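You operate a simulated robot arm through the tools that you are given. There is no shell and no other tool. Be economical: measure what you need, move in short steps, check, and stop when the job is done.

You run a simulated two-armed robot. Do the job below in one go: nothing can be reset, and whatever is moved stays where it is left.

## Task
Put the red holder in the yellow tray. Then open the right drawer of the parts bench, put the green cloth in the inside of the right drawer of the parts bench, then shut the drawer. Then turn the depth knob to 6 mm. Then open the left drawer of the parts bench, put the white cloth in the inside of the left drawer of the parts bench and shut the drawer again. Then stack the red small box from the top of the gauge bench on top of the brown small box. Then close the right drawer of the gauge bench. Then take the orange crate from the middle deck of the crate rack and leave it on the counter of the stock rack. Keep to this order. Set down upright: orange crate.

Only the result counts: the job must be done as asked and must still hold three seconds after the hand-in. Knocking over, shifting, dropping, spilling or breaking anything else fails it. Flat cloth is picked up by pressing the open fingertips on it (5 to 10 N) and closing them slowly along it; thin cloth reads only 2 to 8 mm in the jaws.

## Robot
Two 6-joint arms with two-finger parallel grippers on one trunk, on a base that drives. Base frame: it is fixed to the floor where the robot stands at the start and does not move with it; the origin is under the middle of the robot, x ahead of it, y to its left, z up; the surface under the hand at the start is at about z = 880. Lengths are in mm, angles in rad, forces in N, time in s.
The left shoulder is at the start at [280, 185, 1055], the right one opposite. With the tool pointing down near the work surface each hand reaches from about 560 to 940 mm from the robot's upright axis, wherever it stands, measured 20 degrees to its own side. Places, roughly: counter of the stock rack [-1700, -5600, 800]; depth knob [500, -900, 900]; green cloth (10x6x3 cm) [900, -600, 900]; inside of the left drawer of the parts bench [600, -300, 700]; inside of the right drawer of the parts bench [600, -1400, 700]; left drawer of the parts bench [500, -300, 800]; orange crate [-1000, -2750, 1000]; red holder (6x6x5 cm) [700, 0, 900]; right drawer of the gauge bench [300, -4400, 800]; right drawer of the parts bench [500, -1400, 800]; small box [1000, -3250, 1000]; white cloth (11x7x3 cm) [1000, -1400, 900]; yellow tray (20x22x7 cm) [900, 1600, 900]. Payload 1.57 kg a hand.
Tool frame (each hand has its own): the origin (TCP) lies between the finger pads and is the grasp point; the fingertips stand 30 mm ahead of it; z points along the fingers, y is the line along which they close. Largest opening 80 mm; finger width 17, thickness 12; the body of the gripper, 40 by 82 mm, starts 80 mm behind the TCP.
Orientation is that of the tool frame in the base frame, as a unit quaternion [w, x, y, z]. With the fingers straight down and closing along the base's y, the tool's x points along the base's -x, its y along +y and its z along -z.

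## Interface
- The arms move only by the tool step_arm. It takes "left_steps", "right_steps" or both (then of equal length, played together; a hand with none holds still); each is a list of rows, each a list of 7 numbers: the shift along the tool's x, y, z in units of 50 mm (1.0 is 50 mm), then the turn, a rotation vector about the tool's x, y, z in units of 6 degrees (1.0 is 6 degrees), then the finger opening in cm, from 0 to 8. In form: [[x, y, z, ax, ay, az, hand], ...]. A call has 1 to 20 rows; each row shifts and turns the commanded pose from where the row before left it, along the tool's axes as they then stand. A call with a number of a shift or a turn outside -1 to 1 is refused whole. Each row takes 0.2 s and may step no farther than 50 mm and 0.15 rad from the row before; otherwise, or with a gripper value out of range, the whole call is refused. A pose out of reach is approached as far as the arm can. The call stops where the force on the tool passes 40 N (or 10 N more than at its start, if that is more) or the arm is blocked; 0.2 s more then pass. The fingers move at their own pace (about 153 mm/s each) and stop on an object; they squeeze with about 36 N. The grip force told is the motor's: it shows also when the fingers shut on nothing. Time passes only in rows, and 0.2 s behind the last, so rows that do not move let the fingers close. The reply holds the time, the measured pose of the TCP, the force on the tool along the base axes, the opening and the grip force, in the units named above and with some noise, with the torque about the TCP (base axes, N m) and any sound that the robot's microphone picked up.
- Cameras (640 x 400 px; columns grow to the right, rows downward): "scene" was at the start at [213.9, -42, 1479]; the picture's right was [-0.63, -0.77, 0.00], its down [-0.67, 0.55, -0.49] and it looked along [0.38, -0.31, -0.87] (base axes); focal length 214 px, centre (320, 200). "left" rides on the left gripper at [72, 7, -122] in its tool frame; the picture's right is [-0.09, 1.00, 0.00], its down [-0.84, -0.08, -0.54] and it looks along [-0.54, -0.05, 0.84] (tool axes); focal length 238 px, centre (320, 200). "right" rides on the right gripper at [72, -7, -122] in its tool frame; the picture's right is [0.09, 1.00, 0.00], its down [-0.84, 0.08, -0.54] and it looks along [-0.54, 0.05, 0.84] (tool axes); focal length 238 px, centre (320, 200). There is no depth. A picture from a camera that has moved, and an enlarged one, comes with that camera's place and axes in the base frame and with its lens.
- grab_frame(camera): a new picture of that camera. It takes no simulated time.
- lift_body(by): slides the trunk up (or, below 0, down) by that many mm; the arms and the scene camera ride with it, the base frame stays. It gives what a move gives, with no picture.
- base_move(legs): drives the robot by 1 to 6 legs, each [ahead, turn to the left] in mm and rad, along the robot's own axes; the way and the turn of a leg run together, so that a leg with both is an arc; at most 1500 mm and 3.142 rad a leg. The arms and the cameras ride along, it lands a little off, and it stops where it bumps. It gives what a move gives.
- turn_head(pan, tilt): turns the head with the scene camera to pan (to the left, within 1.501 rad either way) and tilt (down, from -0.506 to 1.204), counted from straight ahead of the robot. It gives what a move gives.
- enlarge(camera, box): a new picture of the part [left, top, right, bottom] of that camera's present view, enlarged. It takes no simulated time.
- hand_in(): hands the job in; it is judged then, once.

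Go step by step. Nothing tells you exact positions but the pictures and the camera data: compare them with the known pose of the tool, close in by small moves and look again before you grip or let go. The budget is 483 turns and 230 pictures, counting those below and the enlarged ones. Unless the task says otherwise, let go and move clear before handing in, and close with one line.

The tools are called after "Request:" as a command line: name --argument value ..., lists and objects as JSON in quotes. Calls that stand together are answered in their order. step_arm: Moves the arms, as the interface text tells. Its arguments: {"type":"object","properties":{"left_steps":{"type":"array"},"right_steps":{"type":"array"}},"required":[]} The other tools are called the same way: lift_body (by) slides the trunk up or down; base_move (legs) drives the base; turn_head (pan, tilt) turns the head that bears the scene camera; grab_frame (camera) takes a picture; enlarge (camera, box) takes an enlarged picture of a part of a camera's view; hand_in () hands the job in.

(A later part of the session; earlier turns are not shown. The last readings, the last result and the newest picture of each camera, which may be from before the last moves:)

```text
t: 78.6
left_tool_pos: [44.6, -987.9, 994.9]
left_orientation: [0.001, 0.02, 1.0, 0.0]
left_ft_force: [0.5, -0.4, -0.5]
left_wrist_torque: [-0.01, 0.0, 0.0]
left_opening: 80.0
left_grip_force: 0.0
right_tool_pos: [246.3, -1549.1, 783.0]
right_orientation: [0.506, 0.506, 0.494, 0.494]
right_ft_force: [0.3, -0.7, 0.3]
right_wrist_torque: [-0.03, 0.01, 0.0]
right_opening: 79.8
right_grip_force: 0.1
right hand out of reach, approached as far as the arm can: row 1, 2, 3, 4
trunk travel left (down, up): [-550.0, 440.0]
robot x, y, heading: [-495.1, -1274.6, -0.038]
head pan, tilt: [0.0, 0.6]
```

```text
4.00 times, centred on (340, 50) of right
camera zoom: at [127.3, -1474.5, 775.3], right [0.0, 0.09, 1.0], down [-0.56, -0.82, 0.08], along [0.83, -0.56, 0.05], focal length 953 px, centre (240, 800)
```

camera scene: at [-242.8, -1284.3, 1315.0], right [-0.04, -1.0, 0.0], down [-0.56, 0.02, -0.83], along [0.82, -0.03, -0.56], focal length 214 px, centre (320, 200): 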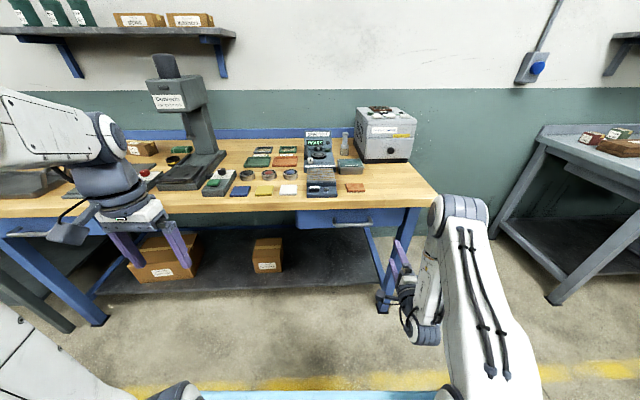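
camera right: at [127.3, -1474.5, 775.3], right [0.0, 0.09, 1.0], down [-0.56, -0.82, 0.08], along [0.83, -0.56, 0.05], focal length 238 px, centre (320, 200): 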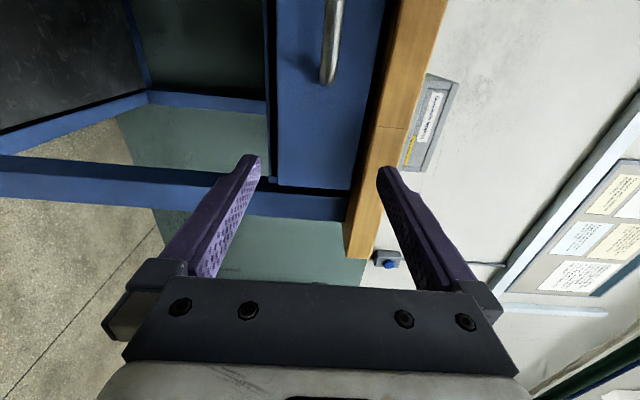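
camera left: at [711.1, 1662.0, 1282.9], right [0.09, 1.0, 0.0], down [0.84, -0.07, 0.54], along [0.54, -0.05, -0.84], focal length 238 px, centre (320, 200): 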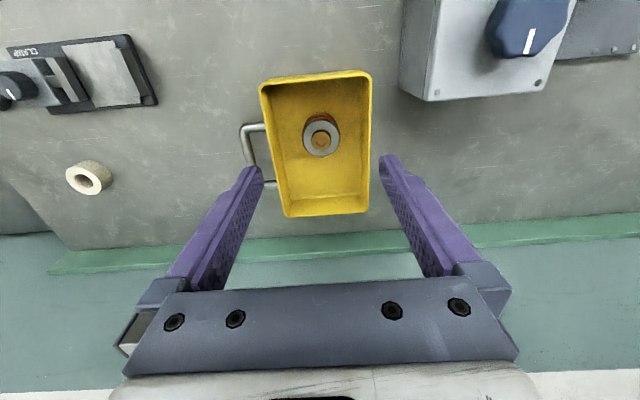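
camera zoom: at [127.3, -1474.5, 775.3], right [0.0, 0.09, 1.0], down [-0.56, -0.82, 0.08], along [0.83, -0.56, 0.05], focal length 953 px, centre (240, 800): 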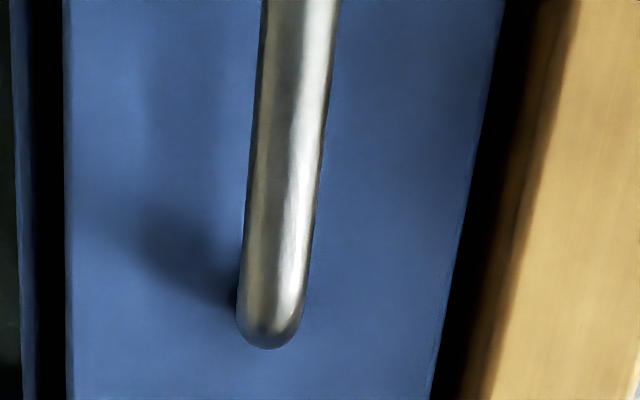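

Bar is at x≈363, z≈784, y from -1354 to -1505, ~45 mm off the face. A 45° downward-forward hand can grip it; pitching the hand back 45° and shifting left.

Request:
step_arm --right_steps '[[0, 0.3, -0.4, 1, 0, 0, 8], [0, 0.3, -0.3, 1, 0, 0, 8], [0, 0.3, -0.3, 1, 0, 0, 8], [0, 0.3, 0, 1, 0, 0, 8], [0, 0.3, 0, 1, 0, 0, 8], [0, 0.2, 0, 1, 0, 0, 8], [0, 0, 0, 1, 0, 0, 8], [0.7, 0, 0, 0.5, 0, 0, 8], [0.8, 0, 0, 0, 0, 0, 8], [0.8, 0, 0, 0, 0, 0, 8], [0, 0, 0, 0, 0, 0, 8]]'

Request:
grab_frame --camera "right"

```text
t: 81.0
left_tool_pos: [43.6, -988.0, 994.7]
left_orientation: [0.001, 0.02, 1.0, 0.0]
left_ft_force: [-0.3, 0.8, -0.2]
left_wrist_torque: [0.0, 0.03, 0.0]
left_opening: 80.3
left_grip_force: 0.1
right_tool_pos: [245.1, -1493.1, 884.2]
right_orientation: [0.265, 0.663, 0.645, 0.271]
right_ft_force: [-1.2, 0.1, -0.4]
right_wrist_torque: [0.01, 0.0, -0.02]
right_opening: 80.0
right_grip_force: 0.1
right hand out of reach, approached as far as the arm can: row 2, 3, 9, 10
trunk travel left (down, up): [-550.0, 440.0]
robot x, y, heading: [-493.9, -1274.0, -0.038]
head pan, tilt: [0.0, 0.6]
```

```text
198 pictures are left
camera right: at [156.9, -1421.1, 967.2], right [0.71, 0.06, 0.7], down [-0.34, -0.84, 0.42], along [0.61, -0.54, -0.57], focal length 238 px, centre (320, 200)
```

right: 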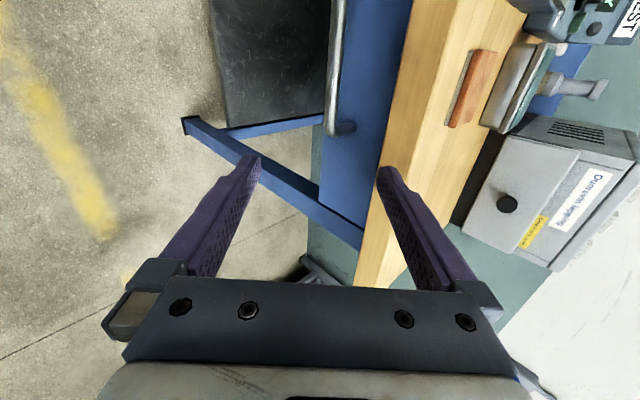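

Inward motion is still limited; I'll try the opposite roll of the hand (180° about its axis).

Request:
step_arm --right_steps '[[0, 0, 0, 0, 0, -1, 8], [0, 0, 0, 0, 0, -1, 8], [0, 0, 0, 0, 0, -1, 8], [0, 0, 0, 0, 0, -1, 8], [0, 0, 0, 0, 0, -1, 8], [0, 0, 0, 0, 0, -1, 8], [0, 0, 0, 0, 0, -1, 8], [0, 0, 0, 0, 0, -1, 8], [0, 0, 0, 0, 0, -1, 8], [0, 0, 0, 0, 0, -1, 8], [0, 0, 0, 0, 0, -1, 8], [0, 0, 0, 0, 0, -1, 8], [0, 0, 0, 0, 0, -1, 8], [0, 0, 0, 0, 0, -1, 8], [0, 0, 0, 0, 0, -1, 8]]'

Request:
step_arm --right_steps '[[0, 0, 0, 0, 0, -1, 8], [0, 0, 0, 0, 0, -1, 8], [0, 0, 0, 0, 0, -1, 8], [0, 0, 0, 0, 0, -1, 8], [0, 0, 0, 0, 0, -1, 8], [0, 0, 0, 0, 0, -1, 8], [0, 0, 0, 0, 0, -1, 8], [0, 0, 0, 0, 0, -1, 8], [0, 0, 0, 0, 0, -1, 8], [0, 0, 0, 0, 0, -1, 8], [0, 0, 0, 0, 0, -1, 8], [0, 0, 0, 0, 0, -1, 8], [0, 0, 0, 0, 0, -1, 8], [0, 0, 0, 0, 0, -1, 8], [0, 0, 0, 0, 0, -1, 8]]'

Request:
step_arm --right_steps '[[-0.7, 0, 0, 0, 0, 0, 8], [-0.7, 0, 0, 0, 0, 0, 8], [0, 0, 0, 0, 0, 0, 8]]'

Request:
grab_frame --camera "right"

```text
t: 84.2
left_tool_pos: [43.6, -987.8, 995.2]
left_orientation: [0.001, 0.02, 1.0, 0.0]
left_ft_force: [-0.2, -0.1, -0.3]
left_wrist_torque: [-0.01, -0.01, -0.01]
left_opening: 79.8
left_grip_force: 0.0
right_tool_pos: [248.0, -1502.7, 889.1]
right_orientation: [0.382, 0.016, 0.924, -0.005]
right_ft_force: [-0.4, 0.2, 0.3]
right_wrist_torque: [0.05, 0.01, 0.04]
right_opening: 79.9
right_grip_force: 0.1
right hand out of reach, approached as far as the arm can: row 1
trunk travel left (down, up): [-550.0, 440.0]
robot x, y, heading: [-493.0, -1275.1, -0.044]
head pan, tilt: [0.0, 0.6]
```

```text
t: 87.4
left_tool_pos: [44.6, -987.7, 995.2]
left_orientation: [0.0, 0.02, 1.0, -0.001]
left_ft_force: [-0.4, 0.1, -0.1]
left_wrist_torque: [-0.01, 0.0, 0.0]
left_opening: 80.1
left_grip_force: 0.0
right_tool_pos: [236.1, -1488.3, 887.8]
right_orientation: [0.243, -0.577, 0.743, -0.235]
right_ft_force: [-1.1, -0.4, 0.5]
right_wrist_torque: [-0.03, -0.04, 0.02]
right_opening: 80.2
right_grip_force: 0.0
right hand out of reach, approached as far as the arm can: row 2, 3, 4, 5
trunk travel left (down, up): [-550.0, 440.0]
robot x, y, heading: [-493.0, -1270.7, -0.042]
head pan, tilt: [0.0, 0.6]
```

```text
t: 88.2
left_tool_pos: [43.4, -987.0, 995.6]
left_orientation: [-0.001, 0.02, 1.0, 0.0]
left_ft_force: [0.6, -0.5, 0.2]
left_wrist_torque: [-0.01, 0.04, 0.01]
left_opening: 80.3
left_grip_force: 0.0
right_tool_pos: [252.8, -1419.5, 894.2]
right_orientation: [0.244, -0.577, 0.743, -0.236]
right_ft_force: [0.1, 0.9, 0.3]
right_wrist_torque: [-0.02, -0.02, 0.01]
right_opening: 79.9
right_grip_force: 0.1
trunk travel left (down, up): [-550.0, 440.0]
robot x, y, heading: [-493.8, -1275.2, -0.039]
head pan, tilt: [0.0, 0.6]
```

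```text
197 pictures are left
camera right: at [165.1, -1483.5, 985.5], right [-0.76, 0.13, -0.64], down [-0.22, 0.87, 0.44], along [0.61, 0.48, -0.63], focal length 238 px, centre (320, 200)
```

right: 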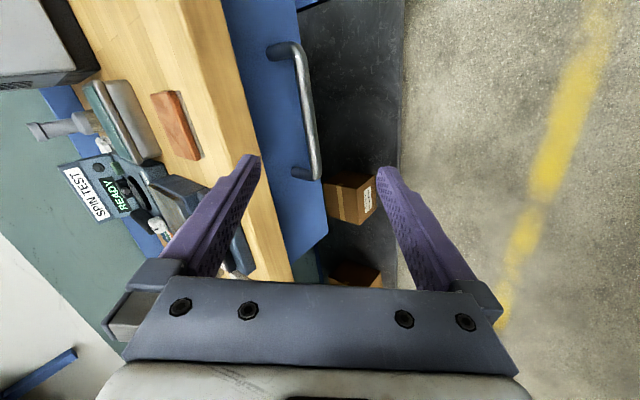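

The opposite roll reaches. Finishing the roll, narrowing the opening and approaching the bar.

Request:
step_arm --right_steps '[[0, 0, 0, 0, 0, -1, 6], [0, 0, 0, 0, 0, -1, 5], [0, 0, 0, 0, 0, -0.15, 4], [0, -0.15, 0.5, 0, 0, 0, 4], [0, -0.15, 0.5, 0, 0, 0, 4], [0, 0, 0, 0, 0, 0, 4]]'

Request:
grab_frame --camera "right"

```text
t: 89.6
left_tool_pos: [44.4, -988.9, 995.4]
left_orientation: [0.0, 0.019, 1.0, 0.0]
left_ft_force: [0.2, -0.7, -0.2]
left_wrist_torque: [-0.03, 0.0, -0.01]
left_opening: 79.9
left_grip_force: 0.1
right_tool_pos: [291.0, -1423.3, 855.9]
right_orientation: [0.215, -0.657, 0.674, -0.26]
right_ft_force: [-1.1, 0.0, -0.9]
right_wrist_torque: [0.0, -0.01, -0.02]
right_opening: 40.1
right_grip_force: 0.1
right hand out of reach, approached as far as the arm can: row 1, 2
trunk travel left (down, up): [-550.0, 440.0]
robot x, y, heading: [-496.0, -1275.4, -0.039]
head pan, tilt: [0.0, 0.6]
```

```text
196 pictures are left
camera right: at [217.7, -1487.8, 958.3], right [-0.77, -0.09, -0.63], down [-0.37, 0.87, 0.33], along [0.52, 0.48, -0.71], focal length 238 px, centre (320, 200)
```

right: 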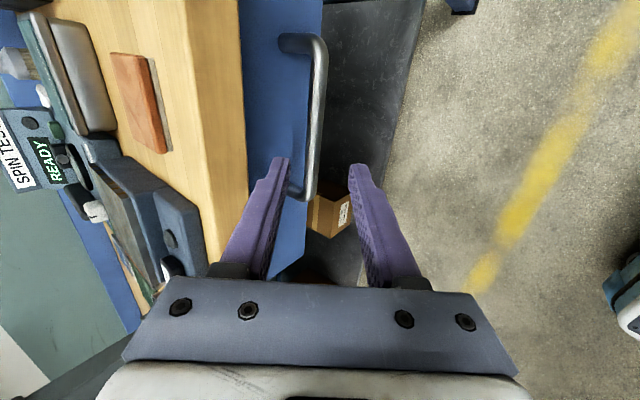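

Request:
step_arm --right_steps '[[0, -0.06, 0.5, 0, 0, 0, 4], [0, -0.06, 0.5, 0, 0, 0, 4], [0, 0, 0.4, 0, 0, 0, 4], [0, 0, 0, 0, 0, 0, 4]]'

Request:
grab_frame --camera "right"

Request:
enlarge --camera "scene" --box '[290, 170, 450, 270]'

```text
t: 90.6
left_tool_pos: [44.2, -987.3, 994.5]
left_orientation: [0.0, 0.02, 1.0, 0.0]
left_ft_force: [-0.1, 0.2, 0.7]
left_wrist_torque: [-0.01, 0.01, 0.02]
left_opening: 80.0
left_grip_force: 0.0
right_tool_pos: [341.1, -1428.9, 804.8]
right_orientation: [0.215, -0.657, 0.674, -0.261]
right_ft_force: [-1.5, 0.5, -0.2]
right_wrist_torque: [-0.02, -0.03, 0.02]
right_opening: 40.1
right_grip_force: 0.0
trunk travel left (down, up): [-550.0, 440.0]
robot x, y, heading: [-497.9, -1273.4, -0.04]
head pan, tilt: [0.0, 0.6]
```

```text
195 pictures are left
camera right: at [266.8, -1493.2, 906.9], right [-0.77, -0.09, -0.63], down [-0.37, 0.87, 0.33], along [0.52, 0.48, -0.71], focal length 238 px, centre (320, 200)
```

right: 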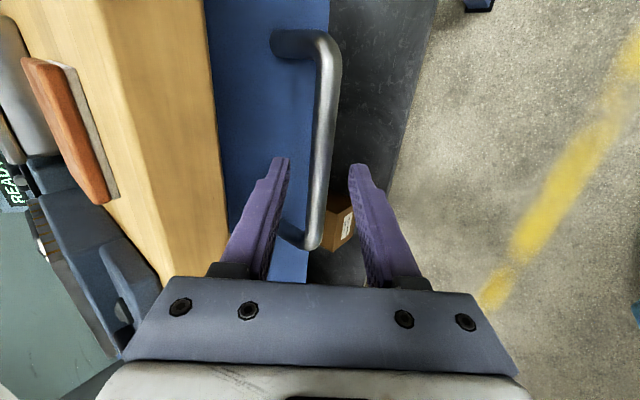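

```text
4.00 times, centred on (370, 220) of scene
camera zoom: at [-242.5, -1283.9, 1315.0], right [-0.04, -1.0, 0.0], down [-0.56, 0.02, -0.83], along [0.82, -0.03, -0.56], focal length 858 px, centre (120, 120)
```

zoom: 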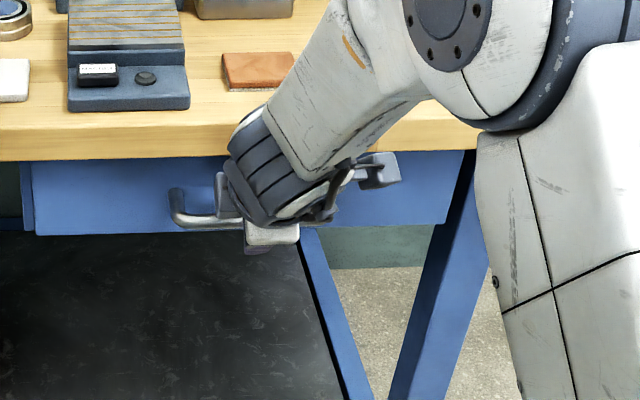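

The bar lies between the fingers. Advancing slightly and closing.

Request:
step_arm --right_steps '[[0, 0, 0.3, 0, 0, 0, 4], [0, 0, 0, 0, 0, 0, 2], [0, 0, 0, 0, 0, 0, 0.5], [0, 0, 0, 0, 0, 0, 0.5], [0, 0, 0, 0, 0, 0, 0.5]]'

Request:
grab_frame --camera "right"

```text
t: 91.8
left_tool_pos: [43.4, -988.5, 995.4]
left_orientation: [0.0, 0.02, 1.0, 0.0]
left_ft_force: [0.0, 0.1, 0.2]
left_wrist_torque: [-0.03, -0.02, 0.01]
left_opening: 80.3
left_grip_force: 0.1
right_tool_pos: [349.6, -1429.5, 793.1]
right_orientation: [0.215, -0.658, 0.673, -0.261]
right_ft_force: [1.6, 0.0, 6.4]
right_wrist_torque: [0.14, -0.06, -0.15]
right_opening: 14.8
right_grip_force: 31.1
trunk travel left (down, up): [-550.0, 440.0]
robot x, y, heading: [-492.3, -1277.7, -0.044]
head pan, tilt: [0.0, 0.6]
```

```text
193 pictures are left
camera right: at [275.7, -1494.1, 896.0], right [-0.77, -0.09, -0.63], down [-0.37, 0.87, 0.33], along [0.52, 0.48, -0.71], focal length 238 px, centre (320, 200)
```

right: 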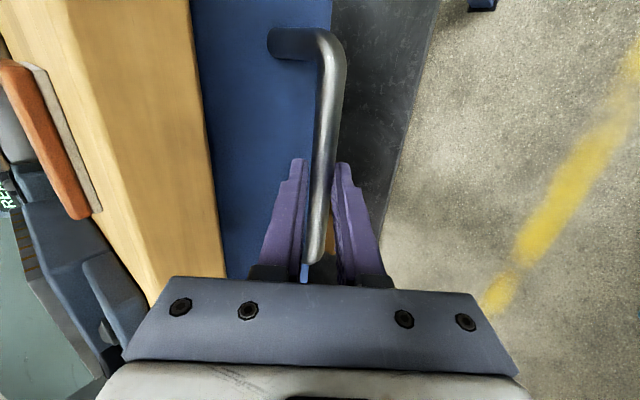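

Gripped (14.8 mm). Pulling the drawer along -x.

Request:
step_arm --right_steps '[[0.02, 0.31, -0.252, 0, 0, 0, 0.5], [0.02, 0.31, -0.252, 0, 0, 0, 0.5], [0.02, 0.31, -0.252, 0, 0, 0, 0.5], [0.02, 0.31, -0.252, 0, 0, 0, 0.5], [0.02, 0.31, -0.252, 0, 0, 0, 0.5], [0.02, 0.31, -0.252, 0, 0, 0, 0.5]]'

Request:
enlarge --camera "scene" --box '[240, 150, 480, 300]'

```text
t: 93.2
left_tool_pos: [42.3, -986.7, 995.2]
left_orientation: [0.0, 0.02, 1.0, 0.0]
left_ft_force: [-0.5, -1.0, 0.2]
left_wrist_torque: [0.02, 0.03, 0.02]
left_opening: 80.1
left_grip_force: 0.0
right_tool_pos: [226.4, -1430.7, 794.4]
right_orientation: [0.216, -0.657, 0.674, -0.261]
right_ft_force: [-1.8, 1.3, 15.5]
right_wrist_torque: [-0.1, -0.03, -0.39]
right_opening: 14.7
right_grip_force: 31.1
trunk travel left (down, up): [-550.0, 440.0]
robot x, y, heading: [-495.1, -1273.3, -0.037]
head pan, tilt: [0.0, 0.6]
```

```text
2.67 times, centred on (360, 225) of scene
camera zoom: at [-243.0, -1283.7, 1315.2], right [-0.04, -1.0, 0.0], down [-0.56, 0.02, -0.83], along [0.82, -0.03, -0.56], focal length 572 px, centre (213, 133)
```

zoom: 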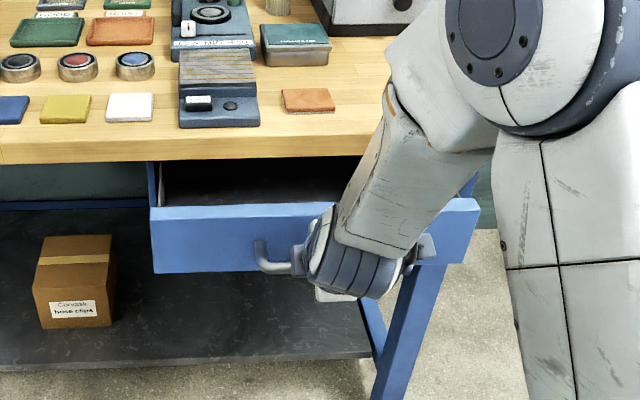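

Request:
step_arm --right_steps '[[0.02, 0.32, -0.255, 0, 0, 0, 0.5], [0.02, 0.32, -0.255, 0, 0, 0, 0.5], [0.02, 0.32, -0.255, 0, 0, 0, 0.5], [0.02, 0.32, -0.255, 0, 0, 0, 0.5], [0.02, 0.32, -0.255, 0, 0, 0, 0.5], [0.02, 0.32, -0.255, 0, 0, 0, 0.5]]'

```text
t: 94.6
left_tool_pos: [43.6, -987.3, 994.4]
left_orientation: [0.0, 0.02, 1.0, 0.001]
left_ft_force: [-0.9, 0.0, -0.3]
left_wrist_torque: [0.02, -0.03, 0.01]
left_opening: 79.7
left_grip_force: 0.2
right_tool_pos: [159.3, -1424.2, 791.7]
right_orientation: [0.212, -0.657, 0.676, -0.258]
right_ft_force: [-0.9, -25.1, 1.7]
right_wrist_torque: [-0.13, -0.04, -0.35]
right_opening: 14.8
right_grip_force: 31.0
right hand out of reach, approached as far as the arm can: row 4, 5, 6
trunk travel left (down, up): [-550.0, 440.0]
robot x, y, heading: [-493.4, -1271.3, -0.042]
head pan, tilt: [0.0, 0.6]
```

Open 190 mm; the arm is at its folding limit, so the rest by backing the base 70 mm.

Request:
base_move --legs '[[-70, 0]]'

Request:
grab_frame --camera "scene"

```text
t: 95.6
left_tool_pos: [-26.5, -985.1, 994.7]
left_orientation: [-0.001, 0.02, 1.0, 0.0]
left_ft_force: [-0.9, -0.6, -0.5]
left_wrist_torque: [0.01, 0.01, 0.01]
left_opening: 79.9
left_grip_force: 0.0
right_tool_pos: [89.8, -1416.4, 794.8]
right_orientation: [0.215, -0.661, 0.671, -0.258]
right_ft_force: [-0.2, 13.2, -10.7]
right_wrist_torque: [0.99, 0.1, 0.11]
right_opening: 14.8
right_grip_force: 30.6
trunk travel left (down, up): [-550.0, 440.0]
robot x, y, heading: [-564.2, -1270.0, -0.041]
head pan, tilt: [0.0, 0.6]
```

```text
191 pictures are left
camera scene: at [-312.9, -1280.2, 1314.8], right [-0.04, -1.0, 0.0], down [-0.56, 0.02, -0.82], along [0.82, -0.03, -0.57], focal length 214 px, centre (320, 200)
```

scene: 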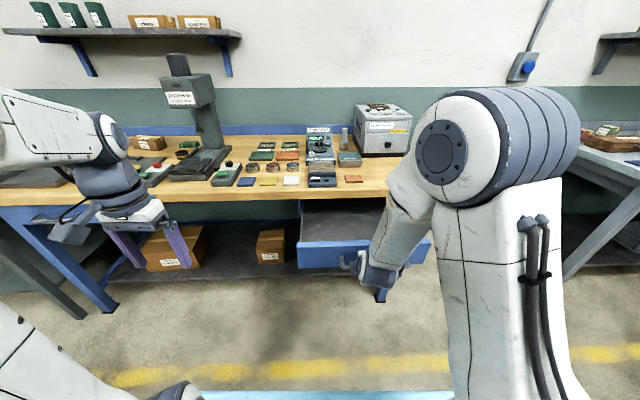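

Drawer is open about 260 mm. Releasing the bar and retreating.

Request:
step_arm --right_steps '[[0, 0, 0, 0, 0, 0, 3], [0, 0, 0, 0, 0, 0, 3.5], [0, 0, -0.4, 0, 0, 0, 3.5], [0, 0, -0.6, 0, 0, 0, 3.5], [0, 0, -0.8, 0, 0, 0, 3.5], [0, 0, -0.8, 0, 0, 0, 3.5]]'

Request:
grab_frame --camera "right"

```text
t: 97.0
left_tool_pos: [-27.6, -984.7, 994.8]
left_orientation: [0.0, 0.02, 1.0, 0.0]
left_ft_force: [1.2, 0.1, -0.4]
left_wrist_torque: [-0.02, 0.02, -0.03]
left_opening: 79.9
left_grip_force: 0.0
right_tool_pos: [46.3, -1394.2, 905.8]
right_orientation: [0.215, -0.661, 0.672, -0.258]
right_ft_force: [-0.3, 0.1, -0.3]
right_wrist_torque: [-0.01, -0.01, 0.02]
right_opening: 34.7
right_grip_force: 0.0
right hand out of reach, approached as far as the arm can: row 3, 4, 5, 6
trunk travel left (down, up): [-550.0, 440.0]
robot x, y, heading: [-563.1, -1268.9, -0.043]
head pan, tilt: [0.0, 0.6]
```

```text
190 pictures are left
camera right: at [-27.1, -1459.1, 1009.1], right [-0.78, -0.1, -0.62], down [-0.37, 0.87, 0.33], along [0.51, 0.49, -0.71], focal length 238 px, centre (320, 200)
```

right: 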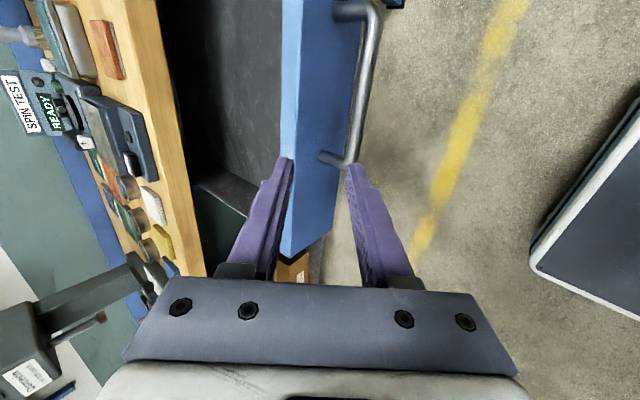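

Hand is free of the bar. Raising the trunk and returning the right hand to pointing down.

Request:
lift_body --by 200

Request:
step_arm --right_steps '[[0, 0, -0.3, -1, 0, 0, 8], [0, 0, -0.3, -1, 0, 0, 8], [0, 0, 0, -1, 0, 0, 8], [0, 0, 0, -1, 0, 0, 8], [0, 0, 0, -1, 0, 0, 8], [0, 0, 0, -1, 0, 0, 8], [0, 0, 0, -0.5, 0, 0, 8], [0, 0, 0, 0, 0, 1, 8], [0, 0, 0, 0, 0, 1, 8], [0, 0, 0, 0, 0, 1, 8], [0, 0, 0, 0, 0, 1, 8], [0, 0, 0, 0, 0, 1, 8], [0, 0, 0, 0, 0, 1, 8], [0, 0, 0, 0, 0, 1, 8], [0, 0, 0, 0, 0, 1, 8], [0, 0, 0, 0, 0, 1, 8], [0, 0, 0, 0, 0, 1, 8], [0, 0, 0, 0, 0, 1, 8], [0, 0, 0, 0, 0, 1, 8]]'

Request:
step_arm --right_steps '[[0, 0, 0, 0, 0, 1, 8], [0, 0, 0, 0, 0, 1, 8], [0, 0, 0, 0, 0, 1, 8], [0, -0.8, 0, 0, 0, 0, 8], [0, -0.8, 0, 0, 0, 0, 8], [0, -0.8, 0, 0, 0, 0, 8], [0, -0.8, 0, 0, 0, 0, 8], [0, -0.8, 0, 0, 0, 0, 8], [0, -0.8, 0, 0, 0, 0, 8]]'

```text
t: 99.2
left_tool_pos: [-27.1, -984.8, 1194.6]
left_orientation: [0.0, 0.02, 1.0, 0.0]
left_ft_force: [-0.2, -1.2, 0.0]
left_wrist_torque: [-0.01, 0.02, 0.02]
left_opening: 79.8
left_grip_force: 0.1
right_tool_pos: [46.2, -1394.4, 1107.0]
right_orientation: [0.214, -0.66, 0.672, -0.258]
right_ft_force: [-0.3, -0.2, -0.1]
right_wrist_torque: [0.02, 0.03, 0.03]
right_opening: 35.1
right_grip_force: 0.0
trunk travel left (down, up): [-750.0, 240.0]
robot x, y, heading: [-563.3, -1269.5, -0.037]
head pan, tilt: [0.0, 0.6]
```

```text
t: 103.2
left_tool_pos: [-27.2, -983.9, 1194.3]
left_orientation: [0.0, 0.02, 1.0, 0.0]
left_ft_force: [-0.1, 0.6, 0.5]
left_wrist_torque: [-0.01, 0.0, 0.0]
left_opening: 79.9
left_grip_force: 0.0
right_tool_pos: [-55.7, -1405.1, 892.9]
right_orientation: [-0.003, -0.139, 0.99, -0.027]
right_ft_force: [-0.1, 0.0, -0.2]
right_wrist_torque: [-0.01, -0.01, 0.0]
right_opening: 79.9
right_grip_force: 0.0
right hand out of reach, approached as far as the arm can: row 1, 2, 3, 4, 5, 6, 7
trunk travel left (down, up): [-750.0, 240.0]
robot x, y, heading: [-567.6, -1272.3, -0.036]
head pan, tilt: [0.0, 0.6]
```

```text
t: 105.2
left_tool_pos: [-27.5, -983.4, 1193.7]
left_orientation: [0.0, 0.02, 1.0, 0.0]
left_ft_force: [0.5, 1.1, 0.1]
left_wrist_torque: [0.0, 0.01, 0.03]
left_opening: 80.1
left_grip_force: 0.0
right_tool_pos: [-53.9, -1619.3, 897.5]
right_orientation: [0.002, 0.018, 0.999, -0.03]
right_ft_force: [-0.4, -0.2, 0.0]
right_wrist_torque: [-0.01, 0.01, 0.01]
right_opening: 80.1
right_grip_force: 0.1
right hand out of reach, approached as far as the arm can: row 4, 5, 9
trunk travel left (down, up): [-750.0, 240.0]
robot x, y, heading: [-567.7, -1270.5, -0.038]
head pan, tilt: [0.0, 0.6]
```

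Raising the right hand clear and checking the view, then moving toward the green cloth.

Request:
step_arm --right_steps '[[0, -0.3, -0.9, 0, 0, 0, 8], [0, -0.3, -0.9, 0, 0, 0, 8], [0, -0.3, -0.9, 0, 0, 0, 8], [0, -0.3, -0.9, 0, 0, 0, 8], [0, -0.3, -0.9, 0, 0, 0, 8], [0, -0.3, -0.9, 0, 0, 0, 8], [0, 0, -0.9, 0, 0, 0, 8]]'

Request:
turn_head --pan 0.0 --tilt 0.7

Request:
grab_frame --camera "scene"

```text
t: 106.8
left_tool_pos: [-26.6, -984.2, 1195.4]
left_orientation: [-0.001, 0.02, 1.0, 0.001]
left_ft_force: [0.3, 0.0, -0.7]
left_wrist_torque: [0.02, 0.03, 0.0]
left_opening: 80.1
left_grip_force: 0.0
right_tool_pos: [-41.3, -1568.2, 1004.8]
right_orientation: [0.05, 0.023, 0.996, -0.076]
right_ft_force: [0.3, -0.2, -0.4]
right_wrist_torque: [0.01, 0.04, 0.04]
right_opening: 79.8
right_grip_force: 0.0
right hand out of reach, approached as far as the arm can: row 1, 2, 3, 4, 5, 6, 7
trunk travel left (down, up): [-750.0, 240.0]
robot x, y, heading: [-564.8, -1268.0, -0.036]
head pan, tilt: [0.0, 0.6]
```

```text
t: 107.5
left_tool_pos: [-27.2, -984.2, 1195.3]
left_orientation: [0.0, 0.021, 1.0, 0.0]
left_ft_force: [0.9, -0.5, -0.7]
left_wrist_torque: [0.0, 0.02, 0.01]
left_opening: 79.9
left_grip_force: 0.0
right_tool_pos: [-41.2, -1568.9, 1004.0]
right_orientation: [0.051, 0.023, 0.995, -0.077]
right_ft_force: [1.1, -0.9, 0.1]
right_wrist_torque: [-0.02, -0.05, -0.02]
right_opening: 80.1
right_grip_force: 0.0
trunk travel left (down, up): [-750.0, 240.0]
robot x, y, heading: [-566.6, -1272.2, -0.037]
head pan, tilt: [0.0, 0.7]
```

```text
189 pictures are left
camera scene: at [-316.7, -1280.4, 1506.4], right [-0.04, -1.0, 0.0], down [-0.64, 0.02, -0.77], along [0.76, -0.03, -0.64], focal length 214 px, centre (320, 200)
```

scene: 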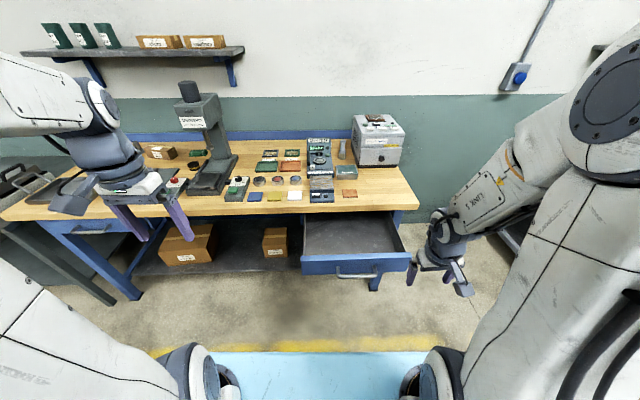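

The right arm is near a fold limit; moving it forward/outward first.

Request:
step_arm --right_steps '[[-0.6, -0.6, 0, 0, 0, 0, 8], [-0.6, -0.6, 0, 0, 0, 0, 8], [0, -0.9, -0.3, 0, 0, 0, 8], [0, -0.9, -0.3, 0, 0, 0, 8], [0, 0, -0.9, 0, 0, 0, 8], [0, 0, -0.9, 0, 0, 0, 8], [0, 0, -0.9, 0, 0, 0, 8]]'

```text
t: 109.1
left_tool_pos: [-25.8, -983.3, 1194.8]
left_orientation: [0.0, 0.02, 1.0, -0.001]
left_ft_force: [0.2, 0.8, 0.3]
left_wrist_torque: [0.02, 0.0, 0.02]
left_opening: 80.0
left_grip_force: 0.1
right_tool_pos: [-12.8, -1539.1, 1061.1]
right_orientation: [0.052, 0.02, 0.995, -0.084]
right_ft_force: [0.1, 0.9, -0.2]
right_wrist_torque: [0.02, 0.01, -0.03]
right_opening: 80.0
right_grip_force: 0.0
right hand out of reach, approached as far as the arm can: row 1, 2, 3, 4, 5, 6, 7
trunk travel left (down, up): [-750.0, 240.0]
robot x, y, heading: [-564.3, -1269.2, -0.038]
head pan, tilt: [0.0, 0.7]
```

Request:
step_arm --right_steps '[[0, 0, 0, 0, 0, -1, 8], [0, 0, 0, 0, 0, -1, 8], [0, 0, 0, 0, 0, -1, 8]]'

Request:
step_arm --right_steps '[[0, -0.9, 0, 0, 0, 0, 8], [0, -0.9, 0, 0, 0, 0, 8]]'

```text
t: 109.9
left_tool_pos: [-26.6, -984.6, 1194.5]
left_orientation: [0.0, 0.02, 1.0, 0.0]
left_ft_force: [0.1, 0.3, -0.2]
left_wrist_torque: [-0.02, 0.01, 0.0]
left_opening: 79.9
left_grip_force: 0.1
right_tool_pos: [-18.3, -1455.3, 1049.7]
right_orientation: [0.038, -0.134, 0.987, -0.077]
right_ft_force: [-0.3, -0.6, -0.4]
right_wrist_torque: [-0.02, 0.01, 0.01]
right_opening: 79.8
right_grip_force: 0.1
right hand out of reach, approached as far as the arm can: row 1, 2, 3
trunk travel left (down, up): [-750.0, 240.0]
robot x, y, heading: [-563.2, -1272.1, -0.039]
head pan, tilt: [0.0, 0.7]
```

```text
t: 110.5
left_tool_pos: [-26.3, -985.3, 1195.8]
left_orientation: [-0.001, 0.02, 1.0, 0.0]
left_ft_force: [-0.6, -0.4, 0.7]
left_wrist_torque: [0.0, -0.02, -0.01]
left_opening: 80.1
left_grip_force: 0.0
right_tool_pos: [-17.5, -1456.1, 1050.9]
right_orientation: [0.038, -0.133, 0.987, -0.078]
right_ft_force: [0.1, 0.2, 0.1]
right_wrist_torque: [0.03, 0.01, 0.02]
right_opening: 79.9
right_grip_force: 0.0
right hand out of reach, approached as far as the arm can: row 1, 2
trunk travel left (down, up): [-750.0, 240.0]
robot x, y, heading: [-566.3, -1273.3, -0.037]
head pan, tilt: [0.0, 0.7]
```

The right wrist seems to be in a flipped branch: it works with a -90° roll. I'll return it to that roll and raise it, and use the left hand for picking.

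Request:
step_arm --right_steps '[[0, 0, 0, 0, 0, -1, 8], [0, 0, 0, 0, 0, -1, 8], [0, 0, 0, 0, 0, -1, 8], [0, 0, 0, 0, 0, -1, 8], [0, 0, 0, 0, 0, -1, 8], [0, 0, 0, 0, 0, -1, 8], [0, 0, 0, 0, 0, -1, 8], [0, 0, 0, 0, 0, -1, 8], [0, 0, 0, 0, 0, -1, 8], [0, 0, 0, 0, 0, -1, 8], [0, 0, 0, 0, 0, -1, 8], [0, 0, 0, 0, 0, -1, 8]]'

Request:
step_arm --right_steps '[[0.8, 0, 0, 0, 0, 0, 8], [0.8, 0, 0, 0, 0, 0, 8], [0.8, 0, 0, 0, 0, 0, 8], [0.8, 0, -0.2, 0, 0, 0, 8]]'

```text
t: 113.1
left_tool_pos: [-26.9, -983.8, 1195.1]
left_orientation: [0.001, 0.02, 1.0, 0.0]
left_ft_force: [0.3, 1.1, -0.5]
left_wrist_torque: [-0.04, -0.03, 0.0]
left_opening: 80.2
left_grip_force: 0.1
right_tool_pos: [-78.8, -1337.7, 922.1]
right_orientation: [-0.012, -0.69, 0.718, -0.084]
right_ft_force: [0.8, 0.1, 0.3]
right_wrist_torque: [0.0, 0.02, 0.02]
right_opening: 80.0
right_grip_force: 0.0
right hand out of reach, approached as far as the arm can: row 1, 2, 3, 4, 5, 6, 7, 8, 9, 10, 11, 12
trunk travel left (down, up): [-750.0, 240.0]
robot x, y, heading: [-565.4, -1272.7, -0.035]
head pan, tilt: [0.0, 0.7]
```

```text
t: 114.1
left_tool_pos: [-28.0, -984.0, 1194.4]
left_orientation: [0.0, 0.02, 1.0, 0.0]
left_ft_force: [-0.3, 0.3, -0.5]
left_wrist_torque: [0.0, -0.02, -0.01]
left_opening: 80.2
left_grip_force: 0.1
right_tool_pos: [-26.4, -1455.4, 918.0]
right_orientation: [-0.013, -0.69, 0.719, -0.084]
right_ft_force: [0.2, 0.7, 0.1]
right_wrist_torque: [0.01, 0.01, -0.02]
right_opening: 79.8
right_grip_force: 0.1
right hand out of reach, approached as far as the arm can: row 1, 2, 3, 4
trunk travel left (down, up): [-750.0, 240.0]
robot x, y, heading: [-568.4, -1271.3, -0.04]
head pan, tilt: [0.0, 0.7]
```

This may simply be the fold limit near the shoulder; moving the hand forward and up.

Request:
step_arm --right_steps '[[0, -0.8, 0, 0, 0, 0, 8], [0, -0.8, -0.3, 0, 0, 0, 8], [0, -0.8, -0.5, 0, 0, 0, 8], [0, 0, -0.9, 0, 0, 0, 8], [0, 0, -0.9, 0, 0, 0, 8], [0, 0, -0.9, 0, 0, 0, 8], [0, 0, -0.9, 0, 0, 0, 8]]'

```text
t: 115.7
left_tool_pos: [-27.0, -984.8, 1195.4]
left_orientation: [0.0, 0.02, 1.0, -0.001]
left_ft_force: [0.2, -0.3, -0.5]
left_wrist_torque: [-0.01, -0.01, -0.02]
left_opening: 80.2
left_grip_force: 0.0
right_tool_pos: [-11.7, -1463.8, 922.7]
right_orientation: [0.021, -0.691, 0.719, -0.08]
right_ft_force: [0.4, -0.4, -0.2]
right_wrist_torque: [0.01, -0.02, -0.02]
right_opening: 79.9
right_grip_force: 0.0
right hand out of reach, approached as far as the arm can: row 1, 2, 3, 4, 5, 6, 7
trunk travel left (down, up): [-750.0, 240.0]
robot x, y, heading: [-567.7, -1273.7, -0.041]
head pan, tilt: [0.0, 0.7]
```

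Request:
turn_head --pan -0.5 --tilt 0.9

Request:
grab_frame --camera "scene"

Request:
grab_frame --camera "left"

```text
t: 116.6
left_tool_pos: [-25.7, -984.6, 1194.6]
left_orientation: [0.0, 0.02, 1.0, 0.0]
left_ft_force: [-0.6, -0.3, 0.1]
left_wrist_torque: [-0.03, -0.02, 0.0]
left_opening: 80.0
left_grip_force: 0.0
right_tool_pos: [-11.2, -1462.9, 922.7]
right_orientation: [0.02, -0.691, 0.718, -0.082]
right_ft_force: [0.3, 0.3, 0.2]
right_wrist_torque: [0.02, 0.05, 0.02]
right_opening: 80.1
right_grip_force: 0.1
trunk travel left (down, up): [-750.0, 240.0]
robot x, y, heading: [-565.0, -1272.4, -0.044]
head pan, tilt: [-0.499, 0.901]
```

```text
188 pictures are left
camera scene: at [-336.6, -1315.7, 1490.2], right [-0.51, -0.86, 0.0], down [-0.67, 0.4, -0.62], along [0.53, -0.32, -0.78], focal length 214 px, centre (320, 200)
```

scene: 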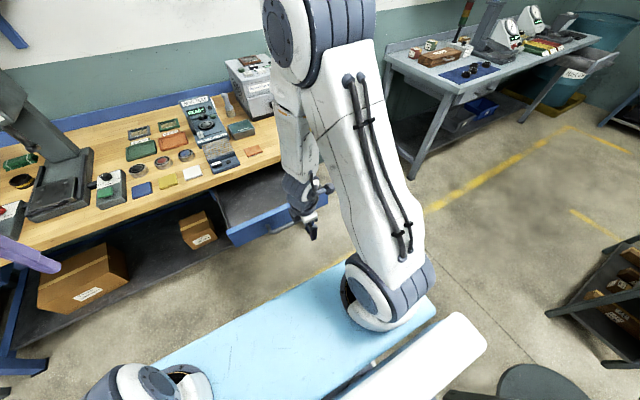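

```text
187 pictures are left
camera left: at [-98.6, -975.2, 1317.0], right [0.13, 0.99, 0.0], down [0.83, -0.11, 0.54], along [0.54, -0.07, -0.84], focal length 238 px, centre (320, 200)
```

left: 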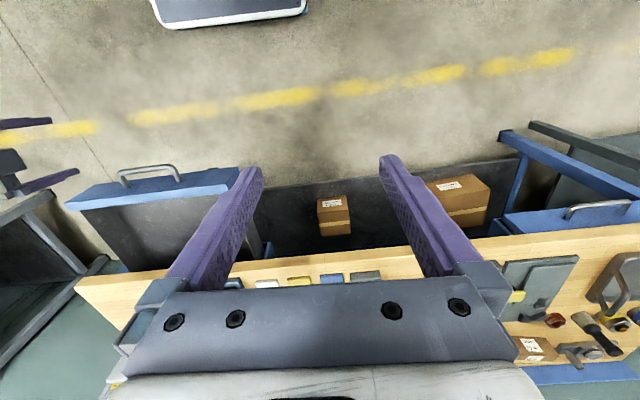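

The forearm hangs vertically so the wrist is at a singularity. I'll pitch the hand forward, move it outward, and un-pitch there.

Request:
step_arm --right_steps '[[0, 0, 0, 1, 0, 0, 8], [0, 0, 0, 1, 0, 0, 8], [0, 0, 0, 1, 0, 0, 8], [0, 0, 0, 1, 0, 0, 8], [0, 0, 0, 1, 0, 0, 8], [0, 0, 0, 1, 0, 0, 8]]'

Request:
step_arm --right_steps '[[0, -0.8, 0.2, 0, 0, 0, 8], [0, -0.8, 0.0, 0, 0, 0, 8], [0, -0.8, -0.2, 0, 0, 0, 8], [0, -0.8, -0.4, 0, 0, 0, 8]]'

```text
t: 118.0
left_tool_pos: [-26.8, -984.4, 1195.5]
left_orientation: [0.0, 0.02, 1.0, -0.001]
left_ft_force: [0.7, -0.4, 0.9]
left_wrist_torque: [0.0, -0.04, -0.03]
left_opening: 80.5
left_grip_force: 0.0
right_tool_pos: [96.6, -1449.2, 943.1]
right_orientation: [-0.2, 0.66, -0.658, 0.302]
right_ft_force: [0.2, 0.4, -0.2]
right_wrist_torque: [0.0, 0.01, 0.02]
right_opening: 80.0
right_grip_force: 0.0
right hand out of reach, approached as far as the arm can: row 1, 2, 3, 4, 5, 6
trunk travel left (down, up): [-750.0, 240.0]
robot x, y, heading: [-566.6, -1276.3, -0.04]
head pan, tilt: [-0.499, 0.901]
```

```text
t: 119.0
left_tool_pos: [-27.1, -984.4, 1194.4]
left_orientation: [0.0, 0.02, 1.0, 0.0]
left_ft_force: [1.3, 0.2, -0.6]
left_wrist_torque: [-0.03, -0.02, -0.02]
left_opening: 79.7
left_grip_force: 0.1
right_tool_pos: [204.4, -1438.2, 1067.4]
right_orientation: [-0.2, 0.66, -0.658, 0.302]
right_ft_force: [0.7, -0.7, 0.6]
right_wrist_torque: [0.0, 0.02, 0.01]
right_opening: 80.2
right_grip_force: 0.0
trunk travel left (down, up): [-750.0, 240.0]
robot x, y, heading: [-563.7, -1274.1, -0.04]
head pan, tilt: [-0.499, 0.901]
```

Request:
step_arm --right_steps '[[0, 0, 0, -1, 0, 0, 8], [0, 0, 0, -1, 0, 0, 8], [0, 0, 0, -1, 0, 0, 8], [0, 0, 0, -1, 0, 0, 8], [0, 0, 0, -1, 0, 0, 8], [0, 0, 0, -1, 0, 0, 8]]'

Request:
grab_frame --camera "right"

```text
t: 120.4
left_tool_pos: [-26.7, -984.8, 1194.2]
left_orientation: [0.0, 0.019, 1.0, 0.001]
left_ft_force: [-0.9, -0.3, 0.8]
left_wrist_torque: [0.0, 0.01, -0.01]
left_opening: 80.1
left_grip_force: 0.0
right_tool_pos: [46.8, -1462.3, 863.1]
right_orientation: [-0.008, -0.689, 0.719, -0.089]
right_ft_force: [-0.7, -0.2, -0.6]
right_wrist_torque: [0.02, -0.06, 0.0]
right_opening: 80.2
right_grip_force: 0.1
right hand out of reach, approached as far as the arm can: row 1, 2, 3, 4, 5, 6
trunk travel left (down, up): [-750.0, 240.0]
robot x, y, heading: [-561.1, -1269.7, -0.037]
head pan, tilt: [-0.499, 0.901]
```

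```text
186 pictures are left
camera right: at [36.8, -1516.1, 992.8], right [-0.99, -0.06, -0.11], down [-0.1, 0.91, 0.41], along [0.07, 0.42, -0.9], focal length 238 px, centre (320, 200)
```

right: 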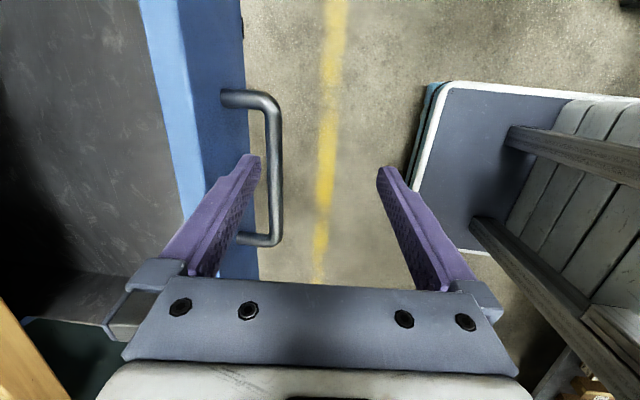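

In this wrist branch the hand can't point down there. I'll pitch forward again, lift, and unwind the roll at the tilt where it flipped before.

Request:
step_arm --right_steps '[[0, 0, 0, 1, 0, 0, 8], [0, 0, 0, 1, 0, 0, 8], [0, 0, 0, 1, 0, 0, 8], [0, 0, 0, 1, 0, 0, 8], [0, 0, 0, 1, 0, 0, 8], [0, 0, 0, 1, 0, 0, 8], [0, 0, 0, 1, 0, 0, 8]]'

Request:
step_arm --right_steps '[[0.3, -0.6, -0.4, 0, 0, 0, 8], [0.3, -0.6, -0.4, 0, 0, 0, 8], [0.3, -0.6, -0.4, 0, 0, 0, 8], [0.3, -0.6, -0.4, 0, 0, 0, 8]]'

```text
t: 122.0
left_tool_pos: [-27.0, -984.9, 1195.1]
left_orientation: [0.0, 0.02, 1.0, 0.0]
left_ft_force: [-0.2, 0.3, -0.7]
left_wrist_torque: [0.01, -0.04, -0.01]
left_opening: 80.0
left_grip_force: 0.0
right_tool_pos: [64.7, -1457.6, 850.6]
right_orientation: [-0.235, 0.649, -0.641, 0.336]
right_ft_force: [-1.0, -0.6, 0.2]
right_wrist_torque: [0.0, 0.02, 0.01]
right_opening: 80.0
right_grip_force: 0.1
right hand out of reach, approached as far as the arm can: row 5, 6, 7
trunk travel left (down, up): [-750.0, 240.0]
robot x, y, heading: [-565.2, -1270.9, -0.034]
head pan, tilt: [-0.499, 0.901]
```

```text
t: 123.0
left_tool_pos: [-27.1, -984.7, 1195.3]
left_orientation: [0.0, 0.02, 1.0, 0.0]
left_ft_force: [0.2, 0.1, 0.2]
left_wrist_torque: [-0.02, 0.01, 0.03]
left_opening: 80.0
left_grip_force: 0.1
right_tool_pos: [120.4, -1494.8, 984.6]
right_orientation: [-0.234, 0.65, -0.641, 0.336]
right_ft_force: [0.1, 0.1, -0.5]
right_wrist_torque: [0.02, 0.02, 0.01]
right_opening: 79.9
right_grip_force: 0.0
right hand out of reach, approached as far as the arm can: row 1, 2, 3
trunk travel left (down, up): [-750.0, 240.0]
robot x, y, heading: [-566.1, -1274.2, -0.041]
head pan, tilt: [-0.499, 0.901]
```

Request:
step_arm --right_steps '[[0, -0.7, -0.5, 0, 0, 0, 8], [0, -0.7, -0.5, 0, 0, 0, 8], [0, 0, 0, 0, 0, 1, 8], [0, 0, 0, 0, 0, 1, 8], [0, 0, 0, 0, 0, 1, 8], [0, 0, 0, 0, 0, 1, 8], [0, 0, 0, 0, 0, 1, 8], [0, 0, 0, 0, 0, 1, 8], [0, 0, 0, 0, 0, 1, 8], [0, 0, 0, 0, 0, 1, 8], [0, 0, 0, 0, 0, 1, 8], [0, 0, 0, 0, 0, 1, 8], [0, 0, 0, 0, 0, 1, 8], [0, 0, 0, 0, 0, 1, 8], [0, 0, 0, 0, 0, 1, 8], [0, 0, 0, 0, 0, 1, 8], [0, 0, 0, 0, 0, 1, 8]]'

```text
t: 126.6
left_tool_pos: [-27.3, -984.6, 1194.8]
left_orientation: [-0.001, 0.02, 1.0, 0.0]
left_ft_force: [0.1, -0.3, -0.5]
left_wrist_torque: [0.02, 0.02, 0.03]
left_opening: 80.0
left_grip_force: 0.0
right_tool_pos: [127.2, -1483.9, 1070.6]
right_orientation: [0.404, -0.005, 0.912, -0.071]
right_ft_force: [-0.7, -0.4, -0.1]
right_wrist_torque: [0.04, 0.02, -0.01]
right_opening: 80.1
right_grip_force: 0.1
trunk travel left (down, up): [-750.0, 240.0]
robot x, y, heading: [-560.4, -1274.2, -0.04]
head pan, tilt: [-0.499, 0.901]
```

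Request:
step_arm --right_steps '[[0, 0, 0, 0, 1, 0, 8], [0, 0, 0, 0, 1, 0, 8], [0, 0, 0, 0, 1, 0, 8], [0, 0, 0, 0, 1, 0, 8]]'

```text
t: 127.6
left_tool_pos: [-26.7, -984.6, 1193.8]
left_orientation: [0.0, 0.02, 1.0, 0.001]
left_ft_force: [-0.1, 0.9, -0.6]
left_wrist_torque: [0.05, 0.0, 0.01]
left_opening: 80.0
left_grip_force: 0.0
right_tool_pos: [129.1, -1490.7, 1071.3]
right_orientation: [0.24, 0.011, 0.967, -0.084]
right_ft_force: [-1.2, -0.3, 1.1]
right_wrist_torque: [-0.04, -0.03, -0.03]
right_opening: 80.0
right_grip_force: 0.0
right hand out of reach, approached as far as the arm can: row 3
trunk travel left (down, up): [-750.0, 240.0]
robot x, y, heading: [-563.3, -1272.7, -0.033]
head pan, tilt: [-0.499, 0.901]
```

Request:
step_arm --right_steps '[[0, 0, 0, 0, 1, 0, 8], [0, 0, 0, 0, 1, 0, 8], [0, 0, 0, 0, 1, 0, 8], [0, 0, 0, 0, 1, 0, 8], [0, 0, 0, 0, 0.5, 0, 8]]'

```text
t: 128.8
left_tool_pos: [-26.5, -985.5, 1194.7]
left_orientation: [0.0, 0.02, 1.0, 0.0]
left_ft_force: [0.2, 0.3, 0.4]
left_wrist_torque: [0.0, 0.01, -0.02]
left_opening: 79.8
left_grip_force: 0.0
right_tool_pos: [124.0, -1489.4, 1060.1]
right_orientation: [0.04, 0.029, 0.994, -0.098]
right_ft_force: [-0.1, 0.2, -0.4]
right_wrist_torque: [-0.01, -0.01, 0.0]
right_opening: 79.8
right_grip_force: 0.0
right hand out of reach, approached as far as the arm can: row 4, 5
trunk travel left (down, up): [-750.0, 240.0]
robot x, y, heading: [-561.7, -1273.0, -0.037]
head pan, tilt: [-0.499, 0.901]
```

Request:
step_arm --right_steps '[[-0.6, 0, -0.3, -0.5, 0, 0, 8], [-0.6, 0, -0.3, -0.7, 0, 0, 8], [-0.6, 0, -0.3, -0.7, 0, 0, 8], [0, 0, 0, 0, 0.7, 0, 8], [0, 0, -0.8, 0, 0, 0, 8]]'

```text
t: 130.0
left_tool_pos: [-25.9, -984.8, 1194.1]
left_orientation: [-0.001, 0.02, 1.0, 0.0]
left_ft_force: [0.4, -0.4, -0.2]
left_wrist_torque: [0.0, -0.01, 0.02]
left_opening: 80.0
left_grip_force: 0.1
right_tool_pos: [164.9, -1462.2, 1092.8]
right_orientation: [0.049, 0.03, 0.992, -0.109]
right_ft_force: [-0.2, -0.8, -0.1]
right_wrist_torque: [0.02, 0.04, 0.01]
right_opening: 79.8
right_grip_force: 0.0
right hand out of reach, approached as far as the arm can: row 1, 2, 3, 4, 5
trunk travel left (down, up): [-750.0, 240.0]
robot x, y, heading: [-564.0, -1271.5, -0.038]
head pan, tilt: [-0.499, 0.901]
```

The wrist is only half unwound. Pitching forward again, rolling a further +90°, then un-pitching.

Request:
step_arm --right_steps '[[0, 0, 0, 0, -1, 0, 8], [0, 0, 0, 0, -1, 0, 8], [0, 0, 0, 0, -1, 0, 8], [0, 0, 0, 0, -1, 0, 8], [0, 0, 0, 0, -1, 0, 8], [0, 0, 0, 0, -1, 0, 8], [0, 0, 0, 0, -1, 0, 8]]'

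Request:
step_arm --right_steps '[[0, 0, 0, 0, 0, 1, 8], [0, 0, 0, 0, 0, 1, 8], [0, 0, 0, 0, 0, 1, 8], [0, 0, 0, 0, 0, 1, 8], [0, 0, 0, 0, 0, 1, 8], [0, 0, 0, 0, 0, 1, 8], [0, 0, 0, 0, 0, 1, 8], [0, 0, 0, 0, 0, 1, 8], [0, 0, 0, 0, 0, 1, 8], [0, 0, 0, 0, 0, 1, 8], [0, 0, 0, 0, 0, 1, 8], [0, 0, 0, 0, 0, 1, 8], [0, 0, 0, 0, 0, 1, 8], [0, 0, 0, 0, 0, 1, 8], [0, 0, 0, 0, 0, 1, 8]]'

Request:
step_arm --right_steps '[[0, 0, 0, 1, 0, 0, 8], [0, 0, 0, 1, 0, 0, 8], [0, 0, 0, 1, 0, 0, 8], [0, 0, 0, 1, 0, 0, 8]]'

```text
t: 131.6
left_tool_pos: [-27.1, -985.4, 1194.7]
left_orientation: [-0.001, 0.02, 1.0, -0.001]
left_ft_force: [0.1, 0.7, -0.3]
left_wrist_torque: [-0.01, 0.02, 0.02]
left_opening: 79.9
left_grip_force: 0.1
right_tool_pos: [165.4, -1462.8, 1091.7]
right_orientation: [0.395, -0.004, 0.914, -0.096]
right_ft_force: [0.0, 0.3, 0.2]
right_wrist_torque: [0.0, -0.02, 0.02]
right_opening: 79.6
right_grip_force: 0.1
trunk travel left (down, up): [-750.0, 240.0]
robot x, y, heading: [-562.1, -1269.8, -0.04]
head pan, tilt: [-0.499, 0.901]
```

```text
t: 134.8
left_tool_pos: [-26.3, -984.6, 1194.7]
left_orientation: [0.0, 0.019, 1.0, 0.001]
left_ft_force: [0.2, 1.1, -0.8]
left_wrist_torque: [0.02, -0.01, -0.02]
left_opening: 80.0
left_grip_force: 0.1
right_tool_pos: [164.8, -1462.6, 1092.2]
right_orientation: [0.349, 0.643, 0.649, 0.212]
right_ft_force: [-0.1, 0.1, -0.7]
right_wrist_torque: [0.0, -0.03, 0.01]
right_opening: 80.0
right_grip_force: 0.1
trunk travel left (down, up): [-750.0, 240.0]
robot x, y, heading: [-562.2, -1271.4, -0.041]
head pan, tilt: [-0.499, 0.901]
```

```text
t: 135.8
left_tool_pos: [-28.0, -983.7, 1194.4]
left_orientation: [0.0, 0.02, 1.0, 0.0]
left_ft_force: [-0.4, -0.1, -0.6]
left_wrist_torque: [0.0, -0.01, -0.01]
left_opening: 80.1
left_grip_force: 0.1
right_tool_pos: [164.7, -1464.5, 1091.9]
right_orientation: [0.206, 0.701, 0.679, 0.073]
right_ft_force: [-1.1, 0.8, -0.7]
right_wrist_torque: [0.0, 0.02, 0.0]
right_opening: 79.9
right_grip_force: 0.0
trunk travel left (down, up): [-750.0, 240.0]
robot x, y, heading: [-564.2, -1274.4, -0.037]
head pan, tilt: [-0.499, 0.901]
```

Request:
step_arm --right_steps '[[0, 0, 0, 0.95, 0.37, 0, 8], [0, 0, 0, 0.95, 0.37, 0, 8], [0, 0, 0, 0.95, 0.37, 0, 8], [0, 0, 0, 0.95, 0.37, 0, 8]]'

Request:
step_arm --right_steps '[[0, 0, -0.3, 0, 0, -1, 8], [0, 0, -0.3, 0, 0, -1, 8], [0, 0, -0.3, 0, 0, -1, 8], [0, 0, 0, 0, 0, -1, 8], [0, 0, 0, 0, 0, -1, 8], [0, 0, 0, 0, 0, -1, 8], [0, 0, 0, 0, 0, -1, 8], [0, 0, 0, 0, 0, -1, 8], [0, 0, 0, 0, 0, -1, 8], [0, 0, 0, 0, 0, -1, 8], [0, 0, 0, 0, 0, -1, 8], [0, 0, 0, 0, 0, -1, 8], [0, 0, 0, 0, 0, -1, 8], [0, 0, 0, 0, 0, -1, 8], [0, 0, 0, 0, 0, -1, 8]]'

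```text
t: 136.8
left_tool_pos: [-26.8, -984.7, 1194.3]
left_orientation: [0.0, 0.02, 1.0, 0.0]
left_ft_force: [-0.1, -0.4, -0.6]
left_wrist_torque: [0.0, -0.02, -0.02]
left_opening: 80.2
left_grip_force: 0.0
right_tool_pos: [151.4, -1450.1, 1070.3]
right_orientation: [0.123, 0.716, 0.687, 0.007]
right_ft_force: [0.1, 0.7, 0.2]
right_wrist_torque: [0.02, -0.01, -0.04]
right_opening: 79.9
right_grip_force: 0.0
right hand out of reach, approached as far as the arm can: row 2, 3, 4
trunk travel left (down, up): [-750.0, 240.0]
robot x, y, heading: [-566.1, -1269.8, -0.039]
head pan, tilt: [-0.499, 0.901]
```

```text
t: 140.0
left_tool_pos: [-25.9, -984.0, 1194.4]
left_orientation: [0.0, 0.02, 1.0, 0.0]
left_ft_force: [0.7, -0.2, 0.3]
left_wrist_torque: [0.0, 0.04, 0.01]
left_opening: 79.9
left_grip_force: 0.1
right_tool_pos: [138.3, -1438.2, 1102.6]
right_orientation: [0.094, 0.02, 0.992, -0.087]
right_ft_force: [0.6, -0.2, -0.2]
right_wrist_torque: [0.06, 0.0, -0.02]
right_opening: 80.3
right_grip_force: 0.0
right hand out of reach, approached as far as the arm can: row 3, 4, 12
trunk travel left (down, up): [-750.0, 240.0]
robot x, y, heading: [-568.7, -1269.1, -0.036]
head pan, tilt: [-0.499, 0.901]
```

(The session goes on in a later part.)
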